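You operate a simulated robot arm through the tools that you are given. There is no shell and no other tool.

You are at the controls of a simulated robot arm. One attempt, no reset.

## Task
Tighten the silver and black screws with the blue screwdriver and cover them.
Fine: slide the clear lid shut; stand the screwdriver back in its hole; leave the copper screw alone.

The check looks at the end state, three seconds after you hand in, the way a careful person would. Anything else that was tipped, shoved, dropped, spilled or broken makes it a failure. A push-on lid holds only when it is set on centred and level and pressed home; a screw cap is set on level and turned clockwise until tight.

## Robot
A 7-joint arm with a fingered hand, fixed in place. Base frame: the origin is on the floor under the middle of its stand, x ahead of it, y to its left, z up; the work surface is at about z = 810. Lengths are in mm, angles in rad, forces in N, time in s.
With the tool pointing down near the work surface it reaches from about 320 to 720 mm from the base axis. Its first joint turns from -2.897 to 2.897 rad. Payload 4 kg.
Tool frame: the origin (TCP) lies between the finger pads and is the grasp point; the fingertips stand 26 mm ahead of it; z points along the fingers, y is the line along which they close. The gripper opens to 148 mm; its body begins 73 mm behind the TCP. The gripper is a hand of 3 fingers: y runs from the thumb to the fingers, the wrist lies at [0, 0, -239] in the tool frame, and closing takes about 1.5 s.
Orientation is told as [roll, pitch, yaw] about the base's x, y, z axes, in that order, counted from this pose: with the fingers straight down and closing along the base's y, the tool's x points along the base's -x, its y along +y and its z along -z.

## Interface
- The arm moves only by the tool servo_tool. Its arguments are lists of equal length, an entry for each row: "slide": the shift along the tool's x, y, z in units of 25 mm (1.0 is 25 mm), a list of three; "turn": the turn, a rotation vector about the tool's x, y, z in units of 6 degrees (1.0 is 6 degrees), a list of three. In form: {"slide": [[dx, dy, dz], ...], "turn": [[ax, ay, az], ...]}. A call has 1 to 20 rows; each row shifts and turns the commanded pose from where the row before left it, along the tool's axes as they then stand. "fingers" is the gripper command, from -1 (shut) to 1 (fully open), values between in proportion, set as the call begins (left out, the last holds). A call with a number of a shift or a turn outside -1 to 1 is refused whole. Rows are played at 5 a second. More than 50 mm and 0.15 rad between two rows, or a gripper value outside its range, and nothing of the call is played. Where a pose cannot be reached the arm comes as near as it can. A force on the tool above 40 N (or 10 N above the force at the start of the call, whichever is more), or a blocked arm, ends the call early, and 0.2 s more pass. Each finger travels about 72 mm/s and halts on what it meets, pressing with about 27 N; the grip force reading is that of the motor and also rises with nothing between the fingers. The clock runs only during rows and for 0.2 s after the last one: add rows that do not move to give the fingers time. The reply holds the time, the measured pose of the TCP, the force on the tool along the base axes, the opening and the grip force, in the units named above and with some noise, with the torque about the TCP (base axes, N m) and any sound that the robot's microphone picked up.
- Cameras (640 x 400 px; columns grow to the right, rows downward): "scene" is fixed at [49.1, -650.3, 1603.8]; the picture's right is [0.99, -0.11, 0.00], its down [-0.10, -0.91, -0.41] and it looks along [0.04, 0.41, -0.91] (base axes); focal length 316 px, centre (320, 200). "wrist" rides on the gripper at [68, -39, -90] in the tool frame; the picture's right is [0.50, 0.87, 0.00], its down [-0.65, 0.38, -0.65] and it looks along [-0.57, 0.33, 0.76] (tool axes); focal length 222 px, centre (320, 200). There is no depth. A picture from a camera that has moved, and an enlarged one, comes with that camera's place and axes in the base frame and with its lens.
- get_image(camera): a new picture of that camera. No time passes.
- move_column(by): slides the trunk up (or, below 0, down) by that many mm; the arm rides with it, the base frame stays. It gives what a move gives, with no picture.
- set_fingers(finger1, finger2, thumb_bend): sets how far each is bent, from 0 (flat) to 1 (curled in); at 0.3 the hand is open as for a grip, at 0.7 the pads meet at the TCP. One left out holds its place. A second passes; each finger stops where it meets its share of the squeeze, and holds until it gets a number again. A gripper value or a shape takes the hand back. It gives what a move gives, with no picture; readings hold the bend of each and the force on the fingers (four entries, about 0 where the hand has none), thumb and palm.
- grasp_type(shape): the hand has 3 fingers and takes this shape, open, in about a second: jaw (thumb against the fingers, like two jaws); tri (thumb and two fingers); tip (a fingertip pinch); poke (one finger out to press); point (the index stretched); flat (the hand flat); cup (the hand cupped); fist (a fist). The gripper value then closes the fingers along that shape, each until it touches; the sizes above hold for jaw. It gives what a move gives, with no picture.
- zoom(camera, box): a new picture of the part [left, top, right, bottom] of that camera's present view, enlarged. No time passes.
- job_done(): hands the job in; it is judged then, once.

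Nothing tells you positions but the pictures and the camera data. Unless the task says otherwise, let go and move clear before handing in.

The tools are called after ">>>" as name(argument=value, ...) on one line, values as JSON. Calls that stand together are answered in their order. servo_tool: Moves the arm, as the interface text tells. Its arguments: {"type":"object","properties":{"slide":{"type":"array"},"turn":{"type":"array"},"fingers":{"type":"number"}},"required":["slide","turn"]} The other tools are called the same way: move_column (by) moves the trunk up or down; grasp_type (shape) gives the hand a shape; set_fingers (finger1, finger2, thumb_bend) moves the fingers one by one; get_image (camera) takes a picture; zoom (camera, box) takes an enlarged picture of a part of a camera's view; job_done () hands the job in.

At the start:

```text
clock: 0.0
position: [180.6, -429.3, 1226.6]
tool_rot: [-0.001, -0.001, -0.004]
ft_force: [-0.2, 0.0, -0.5]
moment: [0.01, -0.02, -0.01]
grip_width: 147.9
finger_force: 0.0
shape: jaw
bend: [0.3, 0.3, 0.3]
finger forces: [0.0, 0.0, 0.0, 0.0, 0.0, 0.1]
trunk travel left (down, up): [-525.0, 65.0]
```

scene: 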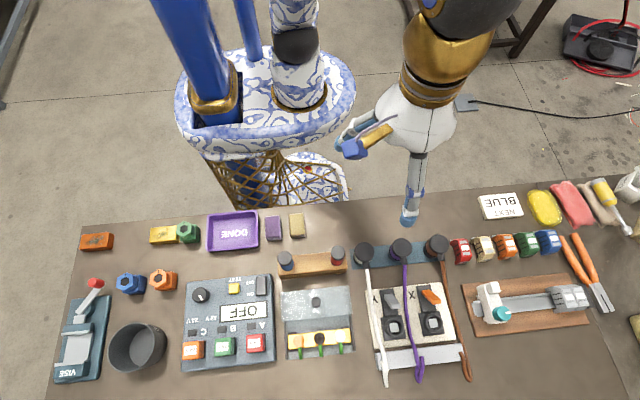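
wrist: 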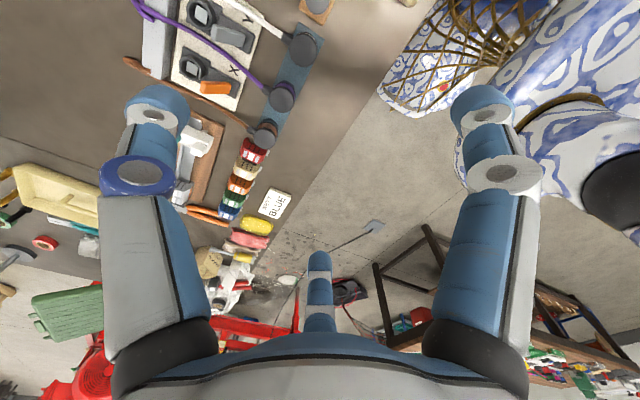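

I see a bench with many stations: a vise, control panel, terminal block, switches and so on. I will enlarge the scene view to find the screws, the clear lid and the blue screwdriver.

>>> zoom(camera="scene", box=[260, 220, 380, 370])

>>> zoom(camera="scene", box=[50, 200, 290, 400])

>>> zoom(camera="scene", box=[340, 200, 640, 400])

```text
2.67 times, centred on (320, 295) of scene
camera zoom: at [49.1, -650.3, 1603.8], right [0.99, -0.11, 0.0], down [-0.1, -0.91, -0.41], along [0.04, 0.41, -0.91], focal length 844 px, centre (320, -53)
```

zoom: 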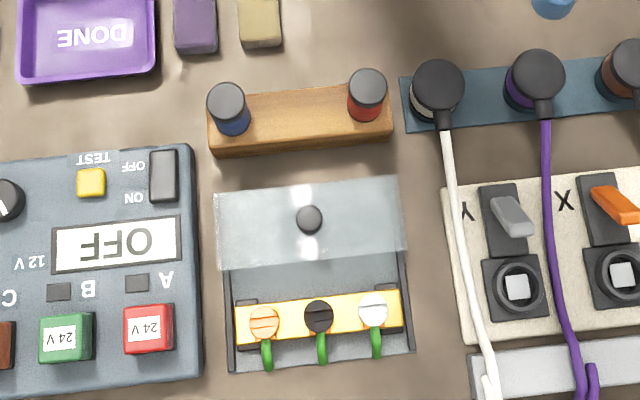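

```text
2.00 times, centred on (170, 300) of scene
camera zoom: at [49.1, -650.3, 1603.8], right [0.99, -0.11, 0.0], down [-0.1, -0.91, -0.41], along [0.04, 0.41, -0.91], focal length 633 px, centre (620, 0)
```

zoom: 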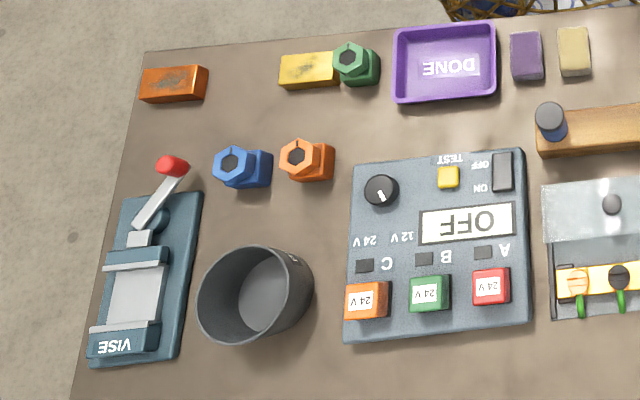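

```text
2.00 times, centred on (490, 300) of scene
camera zoom: at [49.1, -650.3, 1603.8], right [0.99, -0.11, 0.0], down [-0.1, -0.91, -0.41], along [0.04, 0.41, -0.91], focal length 633 px, centre (-20, 0)
```

zoom: 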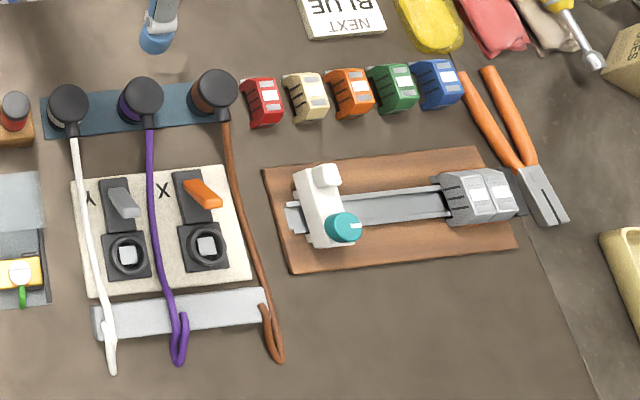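

The terminal box has a half-open clear lid with a black knob, with copper, black and silver screws along its front. The blue and red screwdrivers stand in the wooden block behind it. I'll move the hand over there for a second viewpoint from the wrist camera.

>>> servo_tool(slide=[[0.88, -0.52, 0.4], [0.88, -0.52, 0.4], [0.88, -0.52, 0.4], [0.88, -0.52, 0.4], [0.88, -0.52, 0.4], [0.88, -0.52, 0.4], [0.88, -0.52, 0.4], [0.88, -0.52, 0.4], [0.88, -0.52, 0.4], [0.88, -0.52, 0.4], [0, 0, 0], [0, 0, 0]], turn=[[0, 0, 0], [0, 0, 0], [0, 0, 0], [0, 0, 0], [0, 0, 0], [0, 0, 0], [0, 0, 0], [0, 0, 0], [0, 0, 0], [0, 0, 0], [0, 0, 0], [0, 0, 0]])

>>> get_image(camera="wrist")

>>> get_image(camera="scene")

```text
clock: 2.6
position: [-39.1, -558.0, 1126.6]
tool_rot: [-0.003, -0.003, -0.003]
ft_force: [-0.7, 0.0, -0.8]
moment: [-0.02, 0.01, 0.03]
grip_width: 147.9
finger_force: 0.0
shape: jaw
bend: [0.3, 0.3, 0.3]
finger forces: [0.0, 0.0, 0.0, 0.0, 0.1, 0.0]
trunk travel left (down, up): [-525.0, 65.0]
```

```text
taken
camera wrist: at [-106.6, -594.7, 1216.3], right [-0.5, 0.87, 0.0], down [0.66, 0.38, 0.65], along [0.57, 0.32, -0.76], focal length 222 px, centre (320, 200)
```

wrist: 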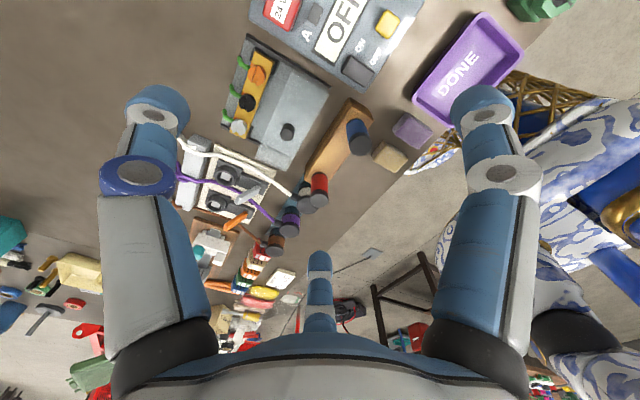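

```text
taken
```

scene: 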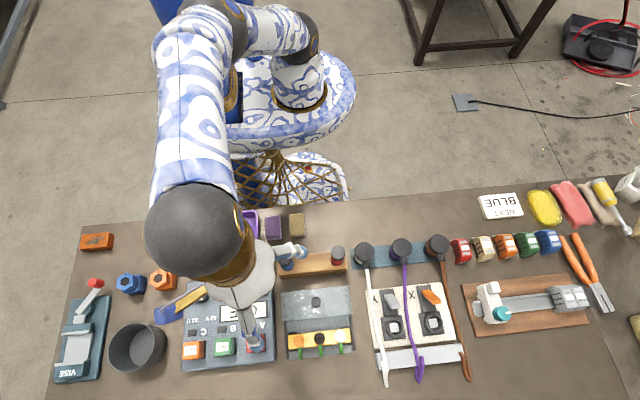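

The wrist camera sees the terminal box and the screwdriver rack from the other side. I'll enlarge that part for a closer look.

>>> zoom(camera="wrist", box=[210, 20, 390, 210])

>>> zoom(camera="wrist", box=[215, 30, 335, 165])

>>> zoom(camera="scene", box=[270, 230, 370, 370])

```text
2.11 times, centred on (300, 115) of wrist
camera zoom: at [-106.6, -594.7, 1216.3], right [-0.5, 0.87, 0.0], down [0.66, 0.38, 0.65], along [0.57, 0.32, -0.76], focal length 468 px, centre (362, 379)
```

zoom: 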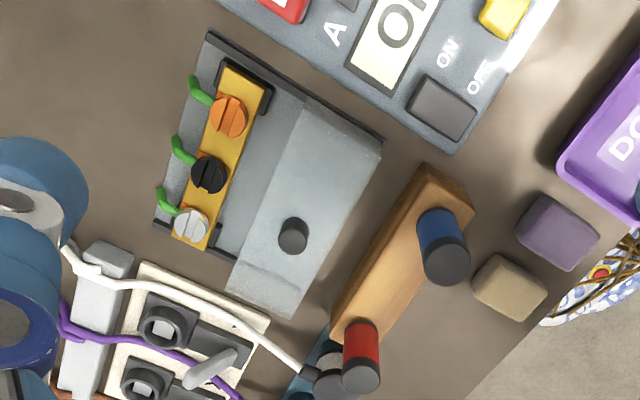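

```text
2.96 times, centred on (275, 98) of wrist
camera zoom: at [-106.6, -594.7, 1216.3], right [-0.5, 0.87, 0.0], down [0.66, 0.38, 0.65], along [0.57, 0.32, -0.76], focal length 658 px, centre (453, 504)
```

zoom: 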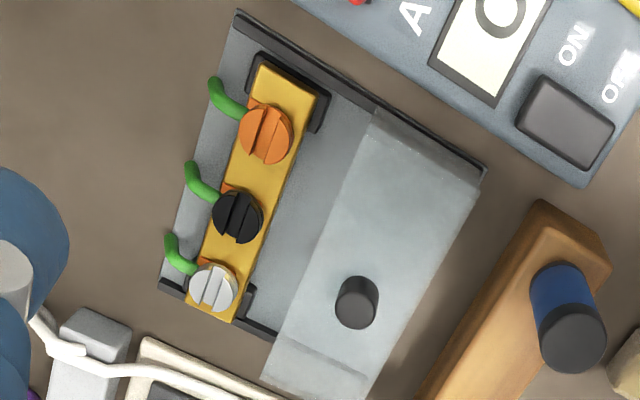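

```text
2.86 times, centred on (320, 300) of scene
camera zoom: at [49.1, -650.3, 1603.8], right [0.99, -0.11, 0.0], down [-0.1, -0.91, -0.41], along [0.04, 0.41, -0.91], focal length 904 px, centre (320, -86)
```

zoom: 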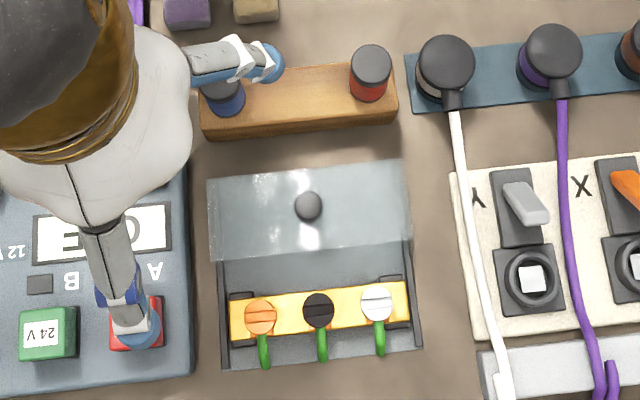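

I put the screw heads at about x = 5 (copper), 49 (black) and 93 (silver), y ≈ -637, z ≈ 855. The lid knob top is near (49, -565, 881) and the top of the blue driver's handle near (-7, -474, 929). I'll move closer to look at the driver and its rack.

>>> servo_tool(slide=[[0.14, 0.19, 0.84], [0.14, 0.19, 0.84], [0.14, 0.19, 0.84], [0.14, 0.19, 0.84], [0.14, 0.19, 0.84], [0.14, 0.19, 0.84], [0, 0, 0]], turn=[[0, 0, 0], [0, 0, 0], [0, 0, 0], [0, 0, 0], [0, 0, 0], [0, 0, 0], [0, 0, 0]])

>>> get_image(camera="wrist")

>>> zoom(camera="wrist", box=[200, 60, 440, 240])

```text
clock: 4.2
position: [-60.5, -530.3, 999.5]
tool_rot: [-0.001, -0.001, -0.003]
ft_force: [0.0, 0.0, 0.3]
moment: [-0.01, -0.01, 0.0]
grip_width: 147.7
finger_force: 0.1
shape: jaw
bend: [0.3, 0.3, 0.3]
finger forces: [0.0, 0.0, 0.0, 0.1, 0.0, 0.0]
trunk travel left (down, up): [-525.0, 65.0]
```

```text
taken
camera wrist: at [-127.9, -566.8, 1090.0], right [-0.5, 0.87, 0.0], down [0.66, 0.38, 0.65], along [0.57, 0.32, -0.76], focal length 222 px, centre (320, 200)
```

wrist: 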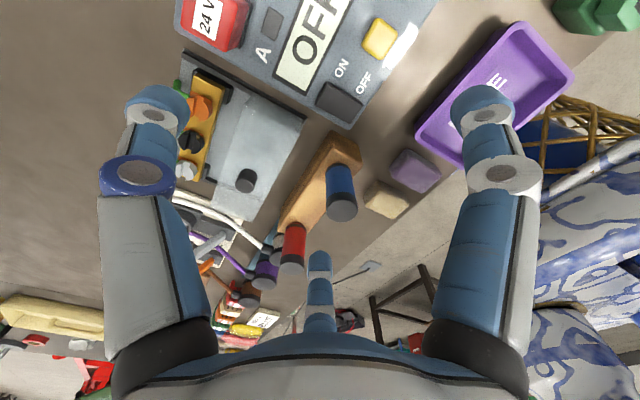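

```text
2.22 times, centred on (320, 150) of wrist
camera zoom: at [-127.9, -566.8, 1090.0], right [-0.5, 0.87, 0.0], down [0.66, 0.38, 0.65], along [0.57, 0.32, -0.76], focal length 494 px, centre (320, 311)
```

zoom: 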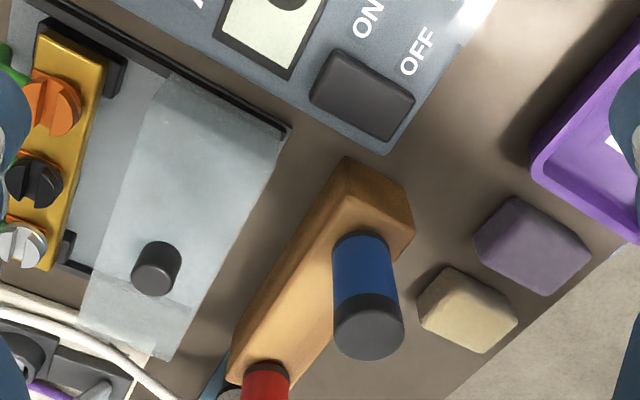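

The handle is about 31 mm across and stands clear of the block from z ≈ 855 to 928. Before approaching, I'll see how the three fingers close by testing in the air.

>>> servo_tool(slide=[[0, 0, 0], [0, 0, 0], [0, 0, 0], [0, 0, 0], [0, 0, 0], [0, 0, 0]], turn=[[0, 0, 0], [0, 0, 0], [0, 0, 0], [0, 0, 0], [0, 0, 0], [0, 0, 0]], fingers=-0.3)

>>> get_image(camera="wrist")

>>> zoom(camera="scene", box=[150, 200, 350, 360])

```text
clock: 5.6
position: [-61.2, -529.2, 1000.8]
tool_rot: [-0.001, -0.002, -0.003]
ft_force: [-0.4, 0.4, 0.3]
moment: [-0.04, -0.02, 0.02]
grip_width: 52.0
finger_force: 0.0
shape: jaw
bend: [0.77, 0.77, 0.7]
finger forces: [0.1, 0.0, 0.0, 0.1, 0.1, 0.0]
trunk travel left (down, up): [-525.0, 65.0]
```

```text
taken
camera wrist: at [-127.7, -566.9, 1090.3], right [-0.5, 0.87, 0.0], down [0.66, 0.38, 0.65], along [0.57, 0.32, -0.76], focal length 222 px, centre (320, 200)
```

wrist: 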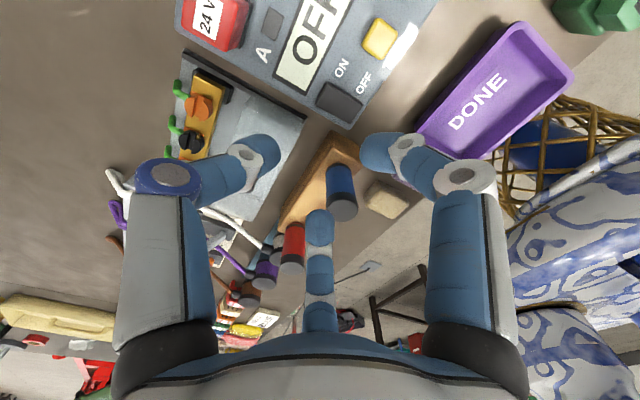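

```text
2.50 times, centred on (250, 280) of scene
camera zoom: at [49.1, -650.3, 1603.8], right [0.99, -0.11, 0.0], down [-0.1, -0.91, -0.41], along [0.04, 0.41, -0.91], focal length 791 px, centre (495, 0)
```

zoom: 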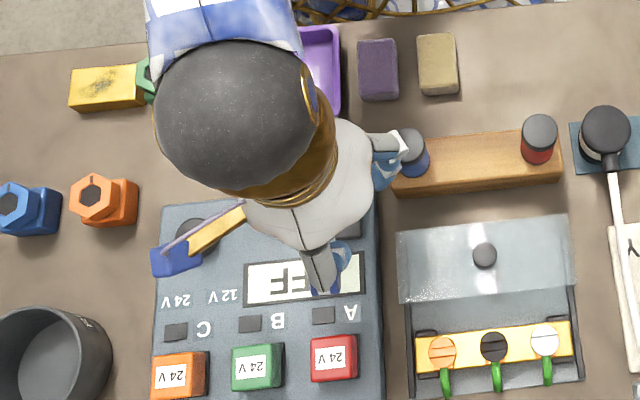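

The fingers close evenly, 120° apart like a three-jaw chuck, which will centre the handle. Next I'll test how far the wrist turns about its axis, clockwise first.

>>> servo_tool(slide=[[0, 0, 0], [0, 0, 0], [0, 0, 0], [0, 0, 0], [0, 0, 0], [0, 0, 0], [0, 0, 0], [0, 0, 0], [0, 0, 0], [0, 0, 0], [0, 0, 0], [0, 0, 0], [0, 0, 0], [0, 0, 0], [0, 0, 0], [0, 0, 0], [0, 0, 0], [0, 0, 0], [0, 0, 0], [0, 0, 0]], turn=[[0, 0, 1], [0, 0, 1], [0, 0, 1], [0, 0, 1], [0, 0, 1], [0, 0, 1], [0, 0, 1], [0, 0, 1], [0, 0, 1], [0, 0, 1], [0, 0, 1], [0, 0, 1], [0, 0, 1], [0, 0, 1], [0, 0, 1], [0, 0, 0], [0, 0, 0], [0, 0, 0], [0, 0, 0], [0, 0, 0]])

>>> get_image(camera="wrist")

```text
clock: 9.8
position: [-59.3, -529.1, 1000.6]
tool_rot: [0.002, -0.002, -1.574]
ft_force: [-0.7, 1.1, 0.6]
moment: [0.01, 0.05, -0.02]
grip_width: 52.4
finger_force: 0.1
shape: jaw
bend: [0.77, 0.77, 0.7]
finger forces: [0.0, 0.0, 0.0, 0.1, 0.1, 0.0]
trunk travel left (down, up): [-525.0, 65.0]
```

```text
taken
camera wrist: at [-98.4, -460.1, 1090.6], right [0.87, 0.5, 0.0], down [0.38, -0.66, 0.65], along [0.33, -0.57, -0.76], focal length 222 px, centre (320, 200)
```

wrist: 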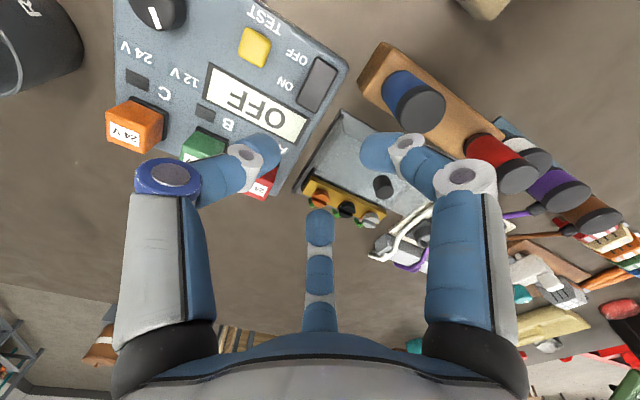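

It turned 90° clockwise with no trouble, and this view shows the screws from the back. I'll zoom in for measurements and then keep testing the range.

>>> zoom(camera="wrist", box=[280, 40, 520, 240])

>>> servo_tool(slide=[[0, 0, 0], [0, 0, 0], [0, 0, 0], [0, 0, 0], [0, 0, 0], [0, 0, 0], [0, 0, 0], [0, 0, 0], [0, 0, 0], [0, 0, 0], [0, 0, 0], [0, 0, 0], [0, 0, 0], [0, 0, 0], [0, 0, 0]], turn=[[0, 0, 1], [0, 0, 1], [0, 0, 1], [0, 0, 1], [0, 0, 1], [0, 0, 1], [0, 0, 1], [0, 0, 1], [0, 0, 1], [0, 0, 1], [0, 0, 1], [0, 0, 1], [0, 0, 1], [0, 0, 0], [0, 0, 0]])

>>> get_image(camera="wrist")

```text
2.00 times, centred on (400, 140) of wrist
camera zoom: at [-98.4, -460.1, 1090.6], right [0.87, 0.5, 0.0], down [0.38, -0.66, 0.65], along [0.33, -0.57, -0.76], focal length 444 px, centre (160, 320)
```

zoom: 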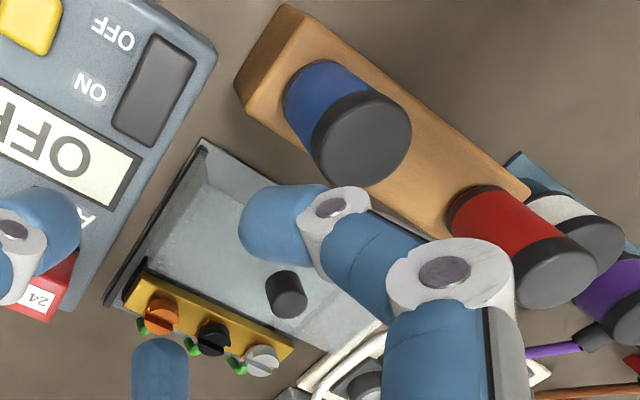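

```text
clock: 13.0
position: [-59.3, -530.6, 998.9]
tool_rot: [0.002, -0.002, -2.935]
ft_force: [-0.1, -0.2, -0.3]
moment: [0.0, 0.03, 0.01]
grip_width: 52.1
finger_force: 0.1
shape: jaw
bend: [0.77, 0.77, 0.7]
finger forces: [0.0, 0.0, 0.1, 0.1, 0.1, 0.0]
trunk travel left (down, up): [-525.0, 65.0]
```

```text
taken
camera wrist: at [-1.1, -475.7, 1090.2], right [0.67, -0.75, 0.0], down [-0.56, -0.5, 0.65], along [-0.49, -0.44, -0.76], focal length 222 px, centre (320, 200)
```

wrist: 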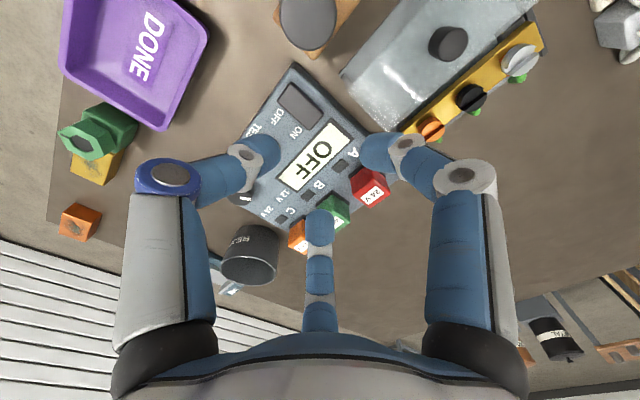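

It reached 168° clockwise. I'll push a bit further to find the limit.

>>> servo_tool(slide=[[0, 0, 0], [0, 0, 0], [0, 0, 0], [0, 0, 0], [0, 0, 0], [0, 0, 0], [0, 0, 0], [0, 0, 0], [0, 0, 0], [0, 0, 0], [0, 0, 0], [0, 0, 0]], turn=[[0, 0, 1], [0, 0, 1], [0, 0, 1], [0, 0, 1], [0, 0, 1], [0, 0, 1], [0, 0, 1], [0, 0, 1], [0, 0, 1], [0, 0, 1], [0, 0, 0], [0, 0, 0]])

```text
clock: 15.6
position: [-58.7, -528.5, 1000.6]
tool_rot: [0.0, 0.002, 2.299]
ft_force: [-0.1, 0.3, -0.5]
moment: [-0.02, -0.03, -0.01]
grip_width: 52.2
finger_force: 0.1
shape: jaw
bend: [0.77, 0.77, 0.7]
finger forces: [0.0, 0.0, 0.1, 0.0, 0.0, 0.0]
trunk travel left (down, up): [-525.0, 65.0]
```

The limit isn't reached yet at 228° clockwise. I'll keep testing.

>>> servo_tool(slide=[[0, 0, 0], [0, 0, 0], [0, 0, 0], [0, 0, 0], [0, 0, 0], [0, 0, 0], [0, 0, 0], [0, 0, 0], [0, 0, 0], [0, 0, 0], [0, 0, 0], [0, 0, 0]], turn=[[0, 0, 1], [0, 0, 1], [0, 0, 1], [0, 0, 1], [0, 0, 1], [0, 0, 1], [0, 0, 1], [0, 0, 1], [0, 0, 1], [0, 0, 1], [0, 0, 0], [0, 0, 0]])

>>> get_image(camera="wrist")

```text
clock: 18.2
position: [-58.8, -528.5, 1000.2]
tool_rot: [-0.001, -0.002, 1.254]
ft_force: [1.0, 1.0, -0.4]
moment: [-0.02, 0.02, 0.0]
grip_width: 52.4
finger_force: 0.1
shape: jaw
bend: [0.77, 0.77, 0.7]
finger forces: [0.1, 0.1, 0.0, 0.0, 0.1, 0.0]
trunk travel left (down, up): [-525.0, 65.0]
```

```text
taken
camera wrist: at [-43.4, -603.9, 1090.7], right [-0.98, -0.2, 0.0], down [-0.15, 0.74, 0.65], along [-0.13, 0.64, -0.76], focal length 222 px, centre (320, 200)
```

wrist: 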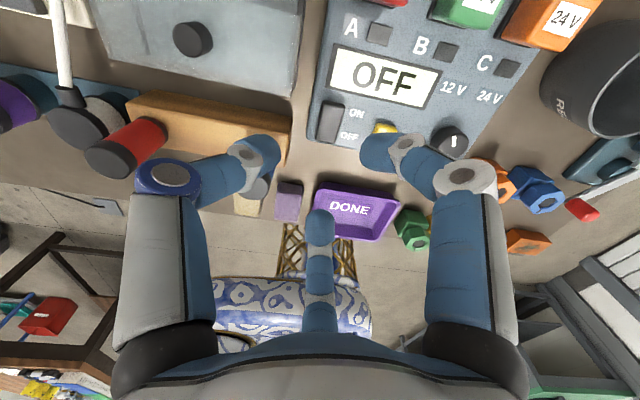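

288° and still free. One more test shows whether the last joint is effectively continuous.

>>> servo_tool(slide=[[0, 0, 0], [0, 0, 0], [0, 0, 0], [0, 0, 0], [0, 0, 0], [0, 0, 0], [0, 0, 0], [0, 0, 0], [0, 0, 0], [0, 0, 0], [0, 0, 0], [0, 0, 0], [0, 0, 0], [0, 0, 0], [0, 0, 0], [0, 0, 0], [0, 0, 0], [0, 0, 0], [0, 0, 0], [0, 0, 0]], turn=[[0, 0, 1], [0, 0, 1], [0, 0, 1], [0, 0, 1], [0, 0, 1], [0, 0, 1], [0, 0, 1], [0, 0, 1], [0, 0, 1], [0, 0, 1], [0, 0, 1], [0, 0, 1], [0, 0, 1], [0, 0, 1], [0, 0, 1], [0, 0, 1], [0, 0, 1], [0, 0, 1], [0, 0, 0], [0, 0, 0]])

>>> get_image(camera="scene")

```text
clock: 22.4
position: [-59.1, -529.5, 999.7]
tool_rot: [0.0, -0.001, -0.633]
ft_force: [-0.4, -0.5, -0.8]
moment: [-0.01, -0.01, 0.02]
grip_width: 52.3
finger_force: 0.0
shape: jaw
bend: [0.77, 0.77, 0.7]
finger forces: [0.0, 0.0, 0.0, 0.0, 0.0, 0.1]
trunk travel left (down, up): [-525.0, 65.0]
```

```text
taken
```

scene: 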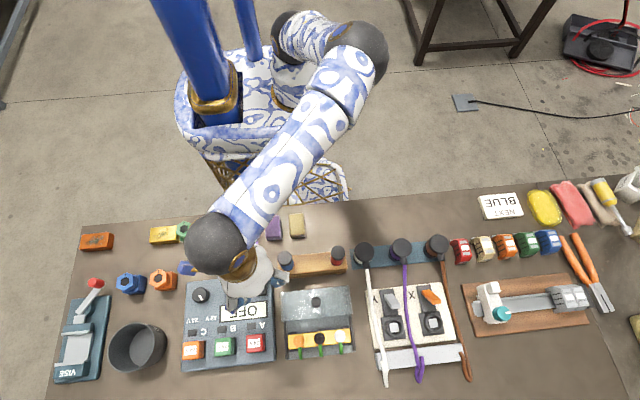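

The wrist turned about 396° in total, with the arm's elbow shifting to allow it. I'll unwind back and find the range in the other direction too.

>>> servo_tool(slide=[[0, 0, 0], [0, 0, 0], [0, 0, 0], [0, 0, 0], [0, 0, 0], [0, 0, 0], [0, 0, 0], [0, 0, 0], [0, 0, 0], [0, 0, 0], [0, 0, 0], [0, 0, 0], [0, 0, 0], [0, 0, 0], [0, 0, 0], [0, 0, 0], [0, 0, 0], [0, 0, 0], [0, 0, 0], [0, 0, 0]], turn=[[0, 0, -1], [0, 0, -1], [0, 0, -1], [0, 0, -1], [0, 0, -1], [0, 0, -1], [0, 0, -1], [0, 0, -1], [0, 0, -1], [0, 0, -1], [0, 0, -1], [0, 0, -1], [0, 0, -1], [0, 0, -1], [0, 0, -1], [0, 0, -1], [0, 0, -1], [0, 0, -1], [0, 0, -1], [0, 0, -1]])

>>> servo_tool(slide=[[0, 0, 0], [0, 0, 0], [0, 0, 0], [0, 0, 0], [0, 0, 0], [0, 0, 0], [0, 0, 0], [0, 0, 0], [0, 0, 0], [0, 0, 0], [0, 0, 0], [0, 0, 0], [0, 0, 0], [0, 0, 0], [0, 0, 0], [0, 0, 0], [0, 0, 0], [0, 0, 0], [0, 0, 0], [0, 0, 0]], turn=[[0, 0, -1], [0, 0, -1], [0, 0, -1], [0, 0, -1], [0, 0, -1], [0, 0, -1], [0, 0, -1], [0, 0, -1], [0, 0, -1], [0, 0, -1], [0, 0, -1], [0, 0, -1], [0, 0, -1], [0, 0, -1], [0, 0, -1], [0, 0, -1], [0, 0, -1], [0, 0, -1], [0, 0, -1], [0, 0, -1]])

>>> servo_tool(slide=[[0, 0, 0], [0, 0, 0], [0, 0, 0], [0, 0, 0], [0, 0, 0], [0, 0, 0], [0, 0, 0], [0, 0, 0], [0, 0, 0], [0, 0, 0], [0, 0, 0], [0, 0, 0], [0, 0, 0], [0, 0, 0], [0, 0, 0], [0, 0, 0], [0, 0, 0], [0, 0, 0], [0, 0, 0], [0, 0, 0]], turn=[[0, 0, -1], [0, 0, -1], [0, 0, -1], [0, 0, -1], [0, 0, -1], [0, 0, -1], [0, 0, -1], [0, 0, -1], [0, 0, -1], [0, 0, -1], [0, 0, -1], [0, 0, -1], [0, 0, -1], [0, 0, -1], [0, 0, -1], [0, 0, -1], [0, 0, -1], [0, 0, -1], [0, 0, -1], [0, 0, -1]])

>>> get_image(camera="scene")

```text
clock: 26.6
position: [-58.2, -529.7, 1000.7]
tool_rot: [-0.002, 0.004, 1.463]
ft_force: [-0.2, -0.7, 0.0]
moment: [0.03, -0.03, -0.01]
grip_width: 51.9
finger_force: 0.0
shape: jaw
bend: [0.77, 0.77, 0.7]
finger forces: [0.0, 0.0, 0.0, 0.1, 0.0, 0.0]
trunk travel left (down, up): [-525.0, 65.0]
```

```text
clock: 30.8
position: [-58.6, -530.0, 999.8]
tool_rot: [0.001, 0.0, -2.726]
ft_force: [-0.7, 0.1, 0.8]
moment: [0.01, -0.01, 0.01]
grip_width: 52.1
finger_force: 0.2
shape: jaw
bend: [0.77, 0.77, 0.7]
finger forces: [0.1, 0.1, 0.0, 0.0, 0.0, 0.0]
trunk travel left (down, up): [-525.0, 65.0]
```

```text
clock: 35.0
position: [-59.4, -529.6, 999.6]
tool_rot: [0.0, -0.004, -0.63]
ft_force: [-0.3, -0.4, -0.2]
moment: [0.02, 0.0, 0.0]
grip_width: 52.0
finger_force: 0.1
shape: jaw
bend: [0.77, 0.77, 0.7]
finger forces: [0.0, 0.0, 0.1, 0.1, 0.1, 0.0]
trunk travel left (down, up): [-525.0, 65.0]
```

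```text
taken
```

scene: 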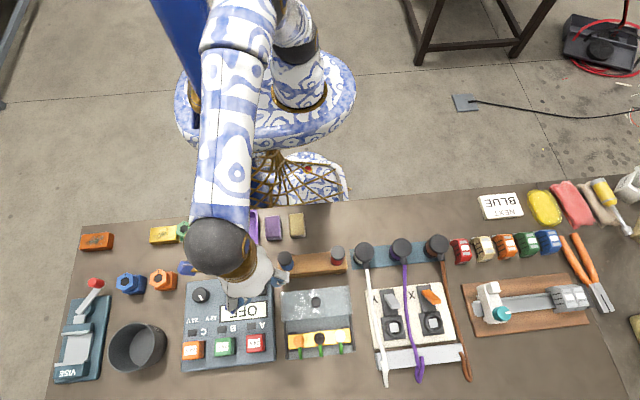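

The wrist is unwound again. I'll hover over the terminal box with the camera looking from behind to measure the screws and slots closely.

>>> servo_tool(slide=[[0, 0, 0], [0, 0, 0], [0, 0, 0], [0, 0, 0], [0, 0, 0], [0, 0, 0], [0, 0, 0], [0, 0, 0], [0, 0, 0], [-0.4, 0.71, 0], [-0.4, 0.71, 0], [-0.4, 0.71, 0], [-0.4, 0.71, 0], [-0.4, 0.71, 0], [-0.4, 0.71, 0], [0, 0, 0.7], [0, 0, 0.7], [0, 0, 0.6], [0, 0, 0], [0, 0, 0]], turn=[[0, 0, 1], [0, 0, 1], [0, 0, 1], [0, 0, 1], [0, 0, 1], [0, 0, 1], [0, 0, 1], [0, 0, 1], [0, 0, 1], [0, 0, 0], [0, 0, 0], [0, 0, 0], [0, 0, 0], [0, 0, 0], [0, 0, 0], [0, 0, 0], [0, 0, 0], [0, 0, 0], [0, 0, 0], [0, 0, 0]])

>>> get_image(camera="wrist")

>>> zoom(camera="wrist", box=[220, 40, 420, 210])

>>> zoom(camera="scene", box=[280, 280, 360, 370])

```text
clock: 39.2
position: [48.1, -591.0, 950.5]
tool_rot: [0.003, 0.0, -1.574]
ft_force: [-0.7, -0.2, 0.5]
moment: [0.02, -0.02, 0.02]
grip_width: 52.0
finger_force: 0.1
shape: jaw
bend: [0.77, 0.77, 0.7]
finger forces: [0.0, 0.0, 0.0, 0.0, 0.0, 0.1]
trunk travel left (down, up): [-525.0, 65.0]
```

```text
taken
camera wrist: at [9.0, -520.6, 1040.7], right [0.87, 0.5, 0.0], down [0.38, -0.66, 0.65], along [0.33, -0.57, -0.76], focal length 222 px, centre (320, 200)
```

wrist: 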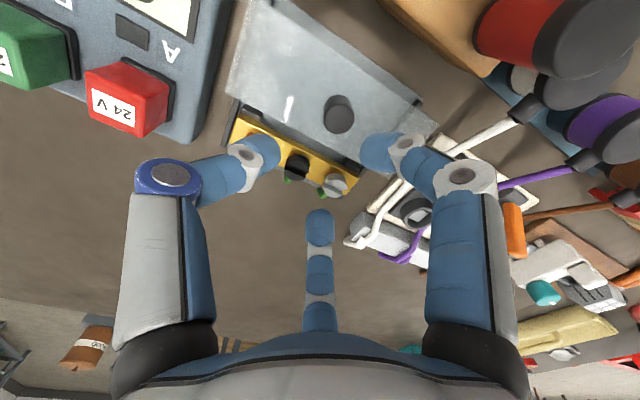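

```text
2.35 times, centred on (320, 125) of wrist
camera zoom: at [9.0, -520.6, 1040.7], right [0.87, 0.5, 0.0], down [0.38, -0.66, 0.65], along [0.33, -0.57, -0.76], focal length 523 px, centre (320, 376)
```

zoom: 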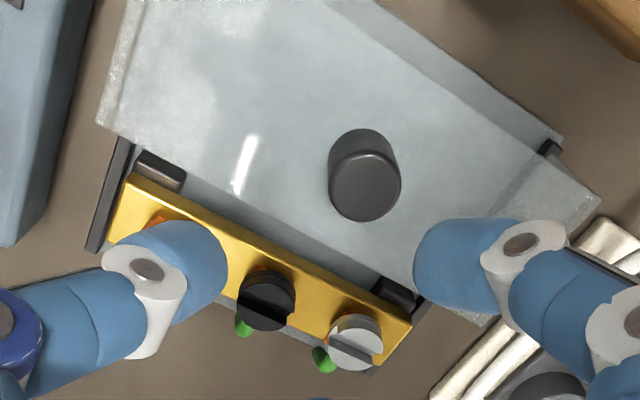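

```text
4.44 times, centred on (320, 325) of scene
camera zoom: at [49.1, -650.3, 1603.8], right [0.99, -0.11, 0.0], down [-0.1, -0.91, -0.41], along [0.04, 0.41, -0.91], focal length 1406 px, centre (320, -356)
```

zoom: 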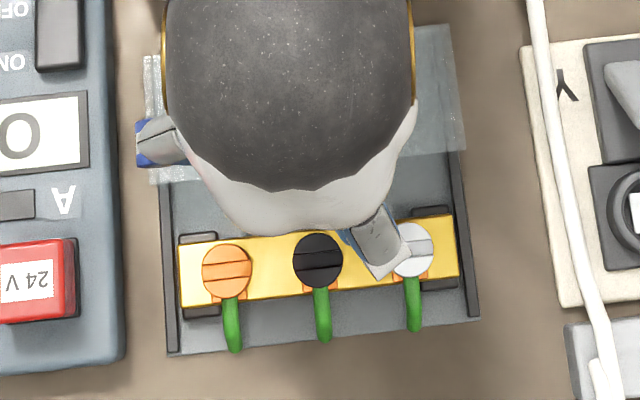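

Black screw is at about (49, -635.5) and silver at (93, -635.7), with slots running roughly along x. Next I'll rise, turn back to yaw 0 and go above the blue driver with the fingers partly open.

>>> servo_tool(slide=[[0, 0, -1], [0, 0, -1], [0, 0, 0], [0, 0, 0], [0, 0, 0], [0, 0, 0], [0, 0, 0], [0, 0, 0], [0, 0, 0], [0, 0, 0], [0, 0, 0], [0, 0, 0], [0, 0, 0], [0, 0, 0], [0, 0, 0], [0, 0, 0], [0, 0, 0], [0, 0, 0]], turn=[[0, 0, 0], [0, 0, 0], [0, 0, -1], [0, 0, -1], [0, 0, -1], [0, 0, -1], [0, 0, -1], [0, 0, -1], [0, 0, -1], [0, 0, -1], [0, 0, -1], [0, 0, -1], [0, 0, -1], [0, 0, -1], [0, 0, -1], [0, 0, -1], [0, 0, -1], [0, 0, 0]], fingers=0.28)

>>> servo_tool(slide=[[0.44, 0.95, 0], [0.44, 0.95, 0], [0.44, 0.95, 0], [0.44, 0.95, 0], [0.44, 0.94, 0], [0, 0, 0], [0, 0, 0], [0, 0, 0]], turn=[[0, 0, 0], [0, 0, 0], [0, 0, 0], [0, 0, 0], [0, 0, 0], [0, 0, 0], [0, 0, 0], [0, 0, 0]])

>>> get_image(camera="wrist")

>>> get_image(camera="scene")

```text
clock: 43.0
position: [47.3, -589.5, 1000.9]
tool_rot: [-0.003, -0.002, -0.002]
ft_force: [-0.1, 0.0, 0.2]
moment: [0.02, 0.01, -0.01]
grip_width: 94.3
finger_force: 0.0
shape: jaw
bend: [0.31, 0.31, 0.7]
finger forces: [0.1, 0.0, 0.0, 0.1, 0.1, 0.0]
trunk travel left (down, up): [-525.0, 65.0]
```

```text
clock: 44.8
position: [-8.0, -470.0, 1000.5]
tool_rot: [-0.001, 0.001, -0.003]
ft_force: [0.1, -0.2, -0.1]
moment: [0.0, 0.02, 0.01]
grip_width: 94.3
finger_force: 0.1
shape: jaw
bend: [0.31, 0.31, 0.7]
finger forces: [0.0, 0.1, 0.0, 0.0, 0.0, 0.0]
trunk travel left (down, up): [-525.0, 65.0]
```

```text
taken
camera wrist: at [-74.8, -507.9, 1090.3], right [-0.5, 0.87, 0.0], down [0.66, 0.38, 0.65], along [0.57, 0.32, -0.76], focal length 222 px, centre (320, 200)
```

wrist: 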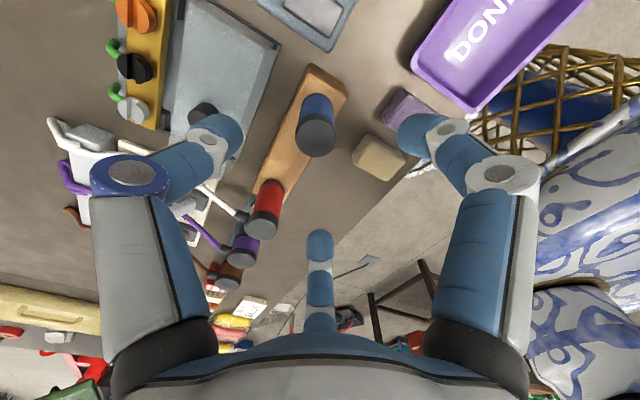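

```text
taken
```

scene: 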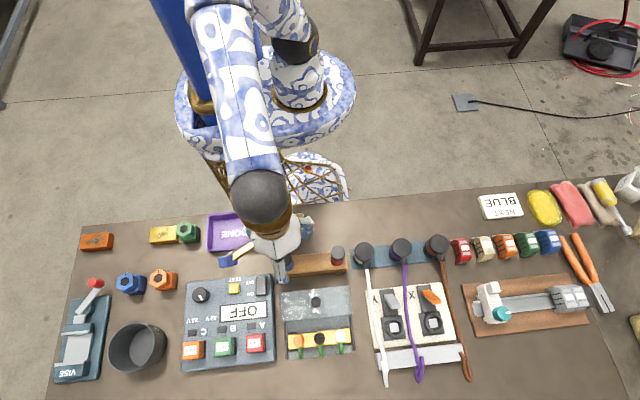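

The hand is above the blue driver. I'll zoom in to confirm centring before descending.

>>> zoom(camera="wrist", box=[240, 50, 400, 190])

```text
2.86 times, centred on (320, 120) of wrist
camera zoom: at [-74.8, -507.9, 1090.3], right [-0.5, 0.87, 0.0], down [0.66, 0.38, 0.65], along [0.57, 0.32, -0.76], focal length 635 px, centre (320, 429)
```

zoom: 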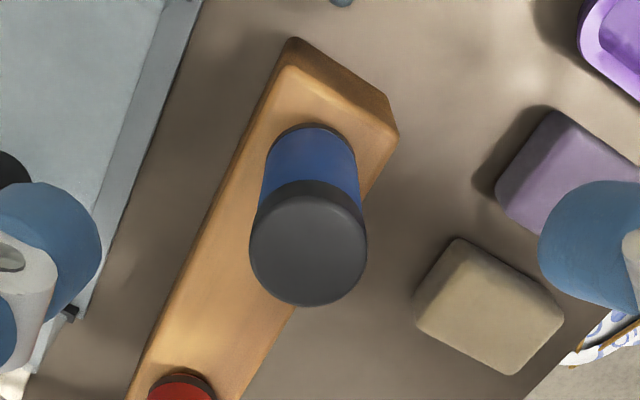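

The handle's axis is at (-6.5, -472.6) in the camera frame, about 3.6 mm off in y. The block top is near z ≈ 872. I'll correct that and descend so the TCP is near z ≈ 907.

>>> servo_tool(slide=[[-0.01, -0.145, 0], [0, 0, 0.62], [0, 0, 0.62], [0, 0, 0.62], [0, 0, 0.62], [0, 0, 0.62], [0, 0, 0.6], [0, 0, 0], [0, 0, 0]], turn=[[0, 0, 0], [0, 0, 0], [0, 0, 0], [0, 0, 0], [0, 0, 0], [0, 0, 0], [0, 0, 0], [0, 0, 0], [0, 0, 0]])

>>> get_image(camera="wrist")

>>> zoom(camera="wrist", box=[200, 80, 440, 280])

```text
clock: 46.8
position: [-7.5, -474.5, 907.4]
tool_rot: [-0.002, -0.001, -0.003]
ft_force: [0.3, 0.4, 0.7]
moment: [-0.01, -0.01, -0.02]
grip_width: 94.0
finger_force: 0.1
shape: jaw
bend: [0.31, 0.31, 0.7]
finger forces: [0.0, 0.0, 0.0, 0.0, 0.0, 0.0]
trunk travel left (down, up): [-525.0, 65.0]
```

```text
taken
camera wrist: at [-74.4, -511.0, 997.4], right [-0.5, 0.87, 0.0], down [0.66, 0.38, 0.65], along [0.57, 0.32, -0.76], focal length 222 px, centre (320, 200)
```

wrist: 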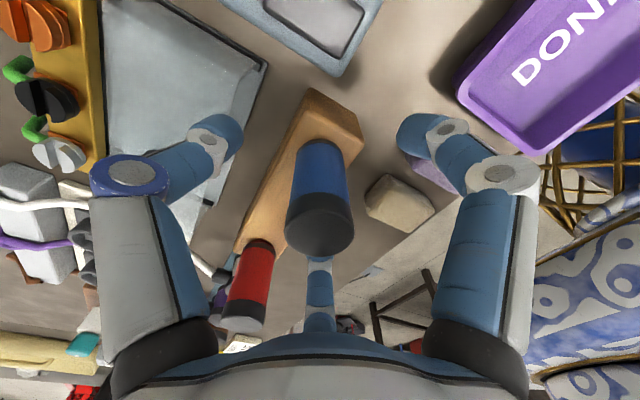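

```text
2.00 times, centred on (320, 180) of wrist
camera zoom: at [-74.4, -511.0, 997.4], right [-0.5, 0.87, 0.0], down [0.66, 0.38, 0.65], along [0.57, 0.32, -0.76], focal length 444 px, centre (320, 240)
```

zoom: 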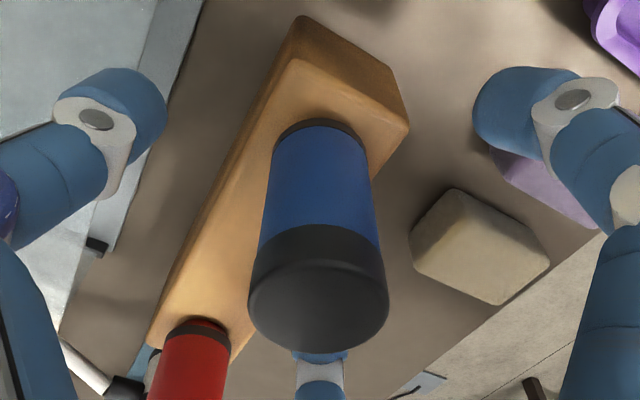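

The handle is centred between the fingers, so I'm closing the grip.

>>> servo_tool(slide=[[0, 0, 0], [0, 0, 0], [0, 0, 0], [0, 0, 0], [0, 0, 0], [0, 0, 0], [0, 0, 0], [0, 0, 0], [0, 0, 0], [0, 0, 0]], turn=[[0, 0, 0], [0, 0, 0], [0, 0, 0], [0, 0, 0], [0, 0, 0], [0, 0, 0], [0, 0, 0], [0, 0, 0], [0, 0, 0], [0, 0, 0]], fingers=-1)

>>> get_image(camera="wrist")

```text
clock: 49.0
position: [-6.7, -474.4, 907.5]
tool_rot: [-0.002, -0.001, -0.003]
ft_force: [0.3, 0.0, -0.2]
moment: [-0.02, -0.02, 0.02]
grip_width: 21.8
finger_force: 26.9
shape: jaw
bend: [0.75, 0.74, 0.7]
finger forces: [23.9, 24.1, 0.0, 0.0, 24.2, 0.0]
trunk travel left (down, up): [-525.0, 65.0]
```

```text
taken
camera wrist: at [-74.5, -511.1, 997.5], right [-0.5, 0.87, 0.0], down [0.66, 0.38, 0.65], along [0.57, 0.32, -0.76], focal length 222 px, centre (320, 200)
```

wrist: 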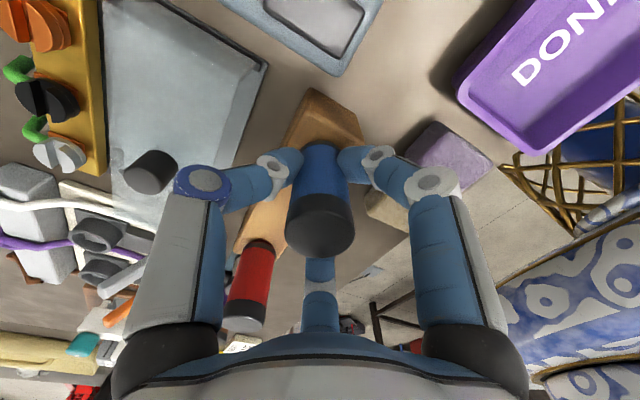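

All three fingers hold the handle at about 24 N each. I'll lift it straight up out of the hole.

>>> servo_tool(slide=[[0, 0, -0.4], [0, 0, -0.4], [0, 0, -0.5], [0, 0, -0.5], [0, 0, -0.5], [0, 0, -0.5], [0, 0, -0.5], [0, 0, -0.5], [0, 0, -0.5], [0, 0, 0]], turn=[[0, 0, 0], [0, 0, 0], [0, 0, 0], [0, 0, 0], [0, 0, 0], [0, 0, 0], [0, 0, 0], [0, 0, 0], [0, 0, 0], [0, 0, 0]])

>>> get_image(camera="wrist")

>>> zoom(camera="wrist", box=[240, 60, 400, 240])

>>> zoom(camera="scene", box=[220, 200, 380, 360])

```text
clock: 51.2
position: [-6.7, -473.7, 1015.3]
tool_rot: [-0.002, -0.001, -0.004]
ft_force: [0.1, 0.6, -0.5]
moment: [-0.01, -0.01, 0.0]
grip_width: 21.4
finger_force: 27.2
shape: jaw
bend: [0.75, 0.74, 0.7]
finger forces: [24.0, 24.1, 0.1, 0.0, 24.4, 0.0]
trunk travel left (down, up): [-525.0, 65.0]
```

```text
taken
camera wrist: at [-74.8, -511.5, 1105.9], right [-0.5, 0.87, 0.0], down [0.66, 0.38, 0.65], along [0.57, 0.32, -0.76], focal length 222 px, centre (320, 200)
```

wrist: 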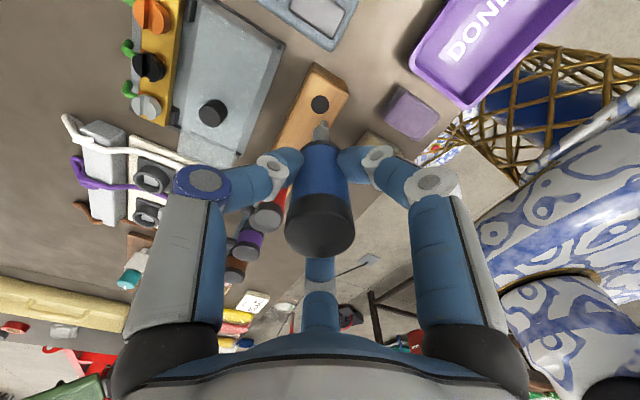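

```text
2.22 times, centred on (320, 150) of wrist
camera zoom: at [-74.8, -511.5, 1105.9], right [-0.5, 0.87, 0.0], down [0.66, 0.38, 0.65], along [0.57, 0.32, -0.76], focal length 494 px, centre (320, 311)
```

zoom: 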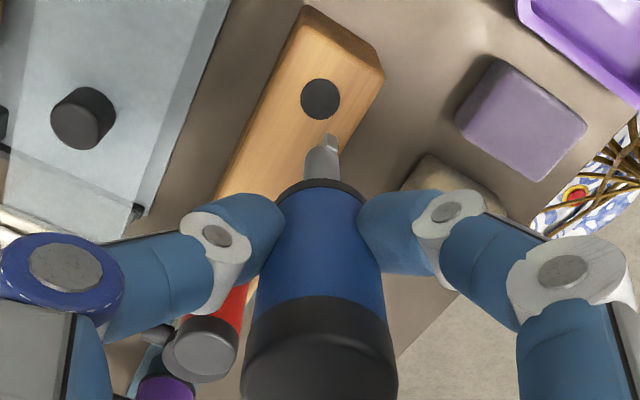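

```text
2.50 times, centred on (300, 280) of scene
camera zoom: at [49.1, -650.3, 1603.8], right [0.99, -0.11, 0.0], down [-0.1, -0.91, -0.41], along [0.04, 0.41, -0.91], focal length 791 px, centre (370, 0)
```

zoom: 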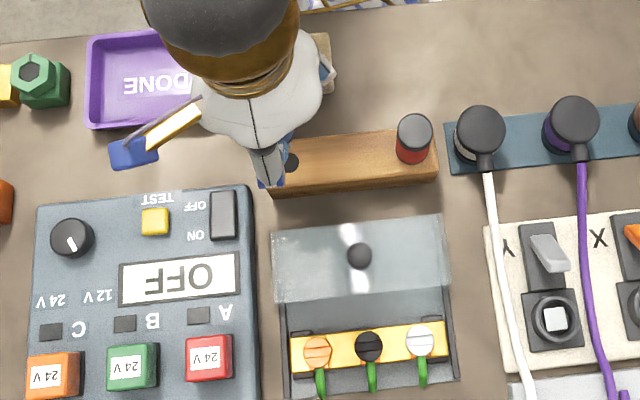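

The driver is out, and its flat blade shows below the handle with the empty hole beyond it. I'll zoom in on the blade tip.

>>> zoom(camera="wrist", box=[290, 80, 350, 150])

>>> zoom(camera="wrist", box=[305, 110, 340, 145])

```text
5.71 times, centred on (320, 115) of wrist
camera zoom: at [-74.8, -511.5, 1105.9], right [-0.5, 0.87, 0.0], down [0.66, 0.38, 0.65], along [0.57, 0.32, -0.76], focal length 1269 px, centre (320, 686)
```

zoom: 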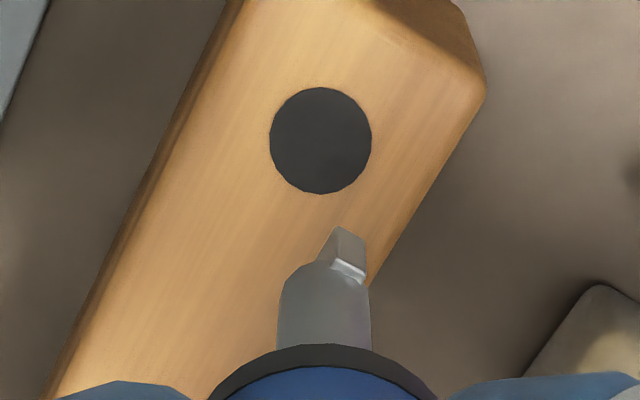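

```text
11.43 times, centred on (322, 128) of wrist
camera zoom: at [-74.8, -511.5, 1105.9], right [-0.5, 0.87, 0.0], down [0.66, 0.38, 0.65], along [0.57, 0.32, -0.76], focal length 2538 px, centre (291, 1029)
```

zoom: 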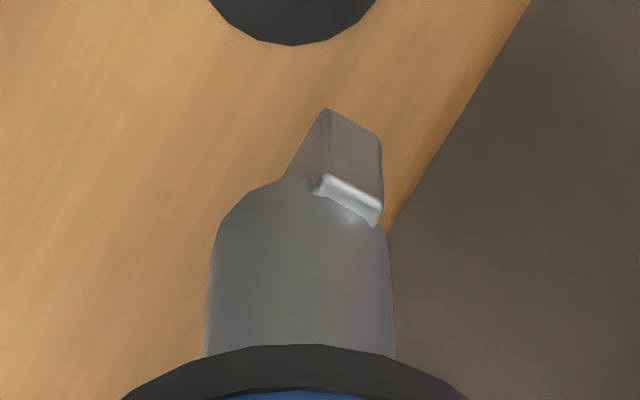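

The blade is a flat plate lying along x when the hand is at yaw 0, and its tip is about 98 mm below the TCP. Next I'll measure the slot directions of the screws with a high zoom of the scene.

>>> zoom(camera="scene", box=[290, 320, 350, 356])

>>> zoom(camera="scene", box=[325, 325, 350, 345])

>>> zoom(camera="scene", box=[307, 327, 332, 347])

```text
10.67 times, centred on (320, 338) of scene
camera zoom: at [49.1, -650.3, 1603.8], right [0.99, -0.11, 0.0], down [-0.1, -0.91, -0.41], along [0.04, 0.41, -0.91], focal length 3374 px, centre (320, -1272)
```

zoom: 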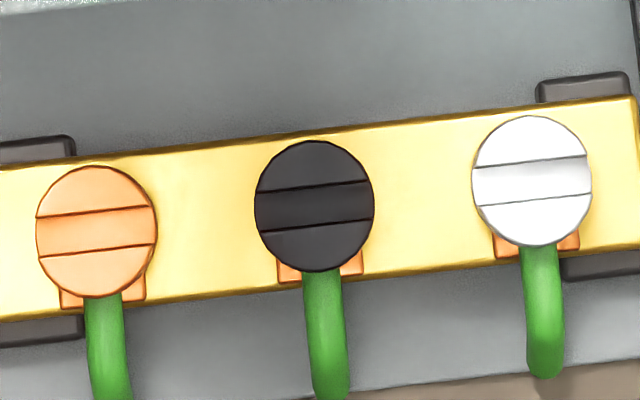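

```text
16.00 times, centred on (338, 335) of scene
camera zoom: at [49.1, -650.3, 1603.8], right [0.99, -0.11, 0.0], down [-0.1, -0.91, -0.41], along [0.04, 0.41, -0.91], focal length 5061 px, centre (40, -1960)
```

zoom: 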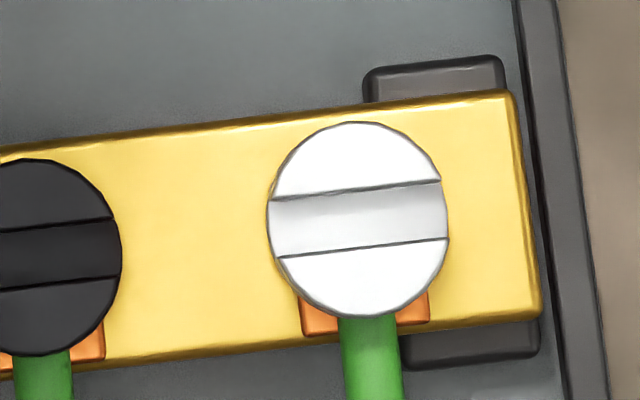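

```text
16.00 times, centred on (320, 337) of scene
camera zoom: at [49.1, -650.3, 1603.8], right [0.99, -0.11, 0.0], down [-0.1, -0.91, -0.41], along [0.04, 0.41, -0.91], focal length 5061 px, centre (328, -1992)
```

zoom: 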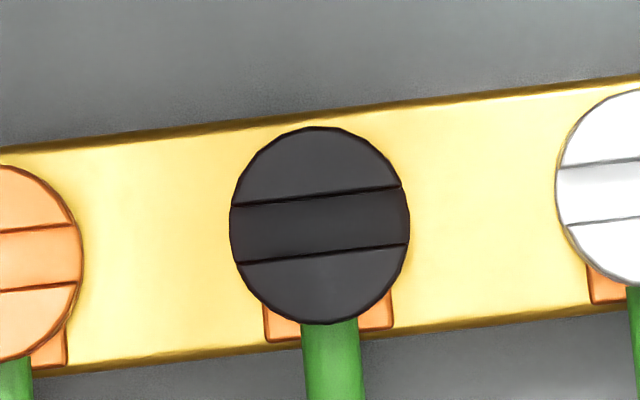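

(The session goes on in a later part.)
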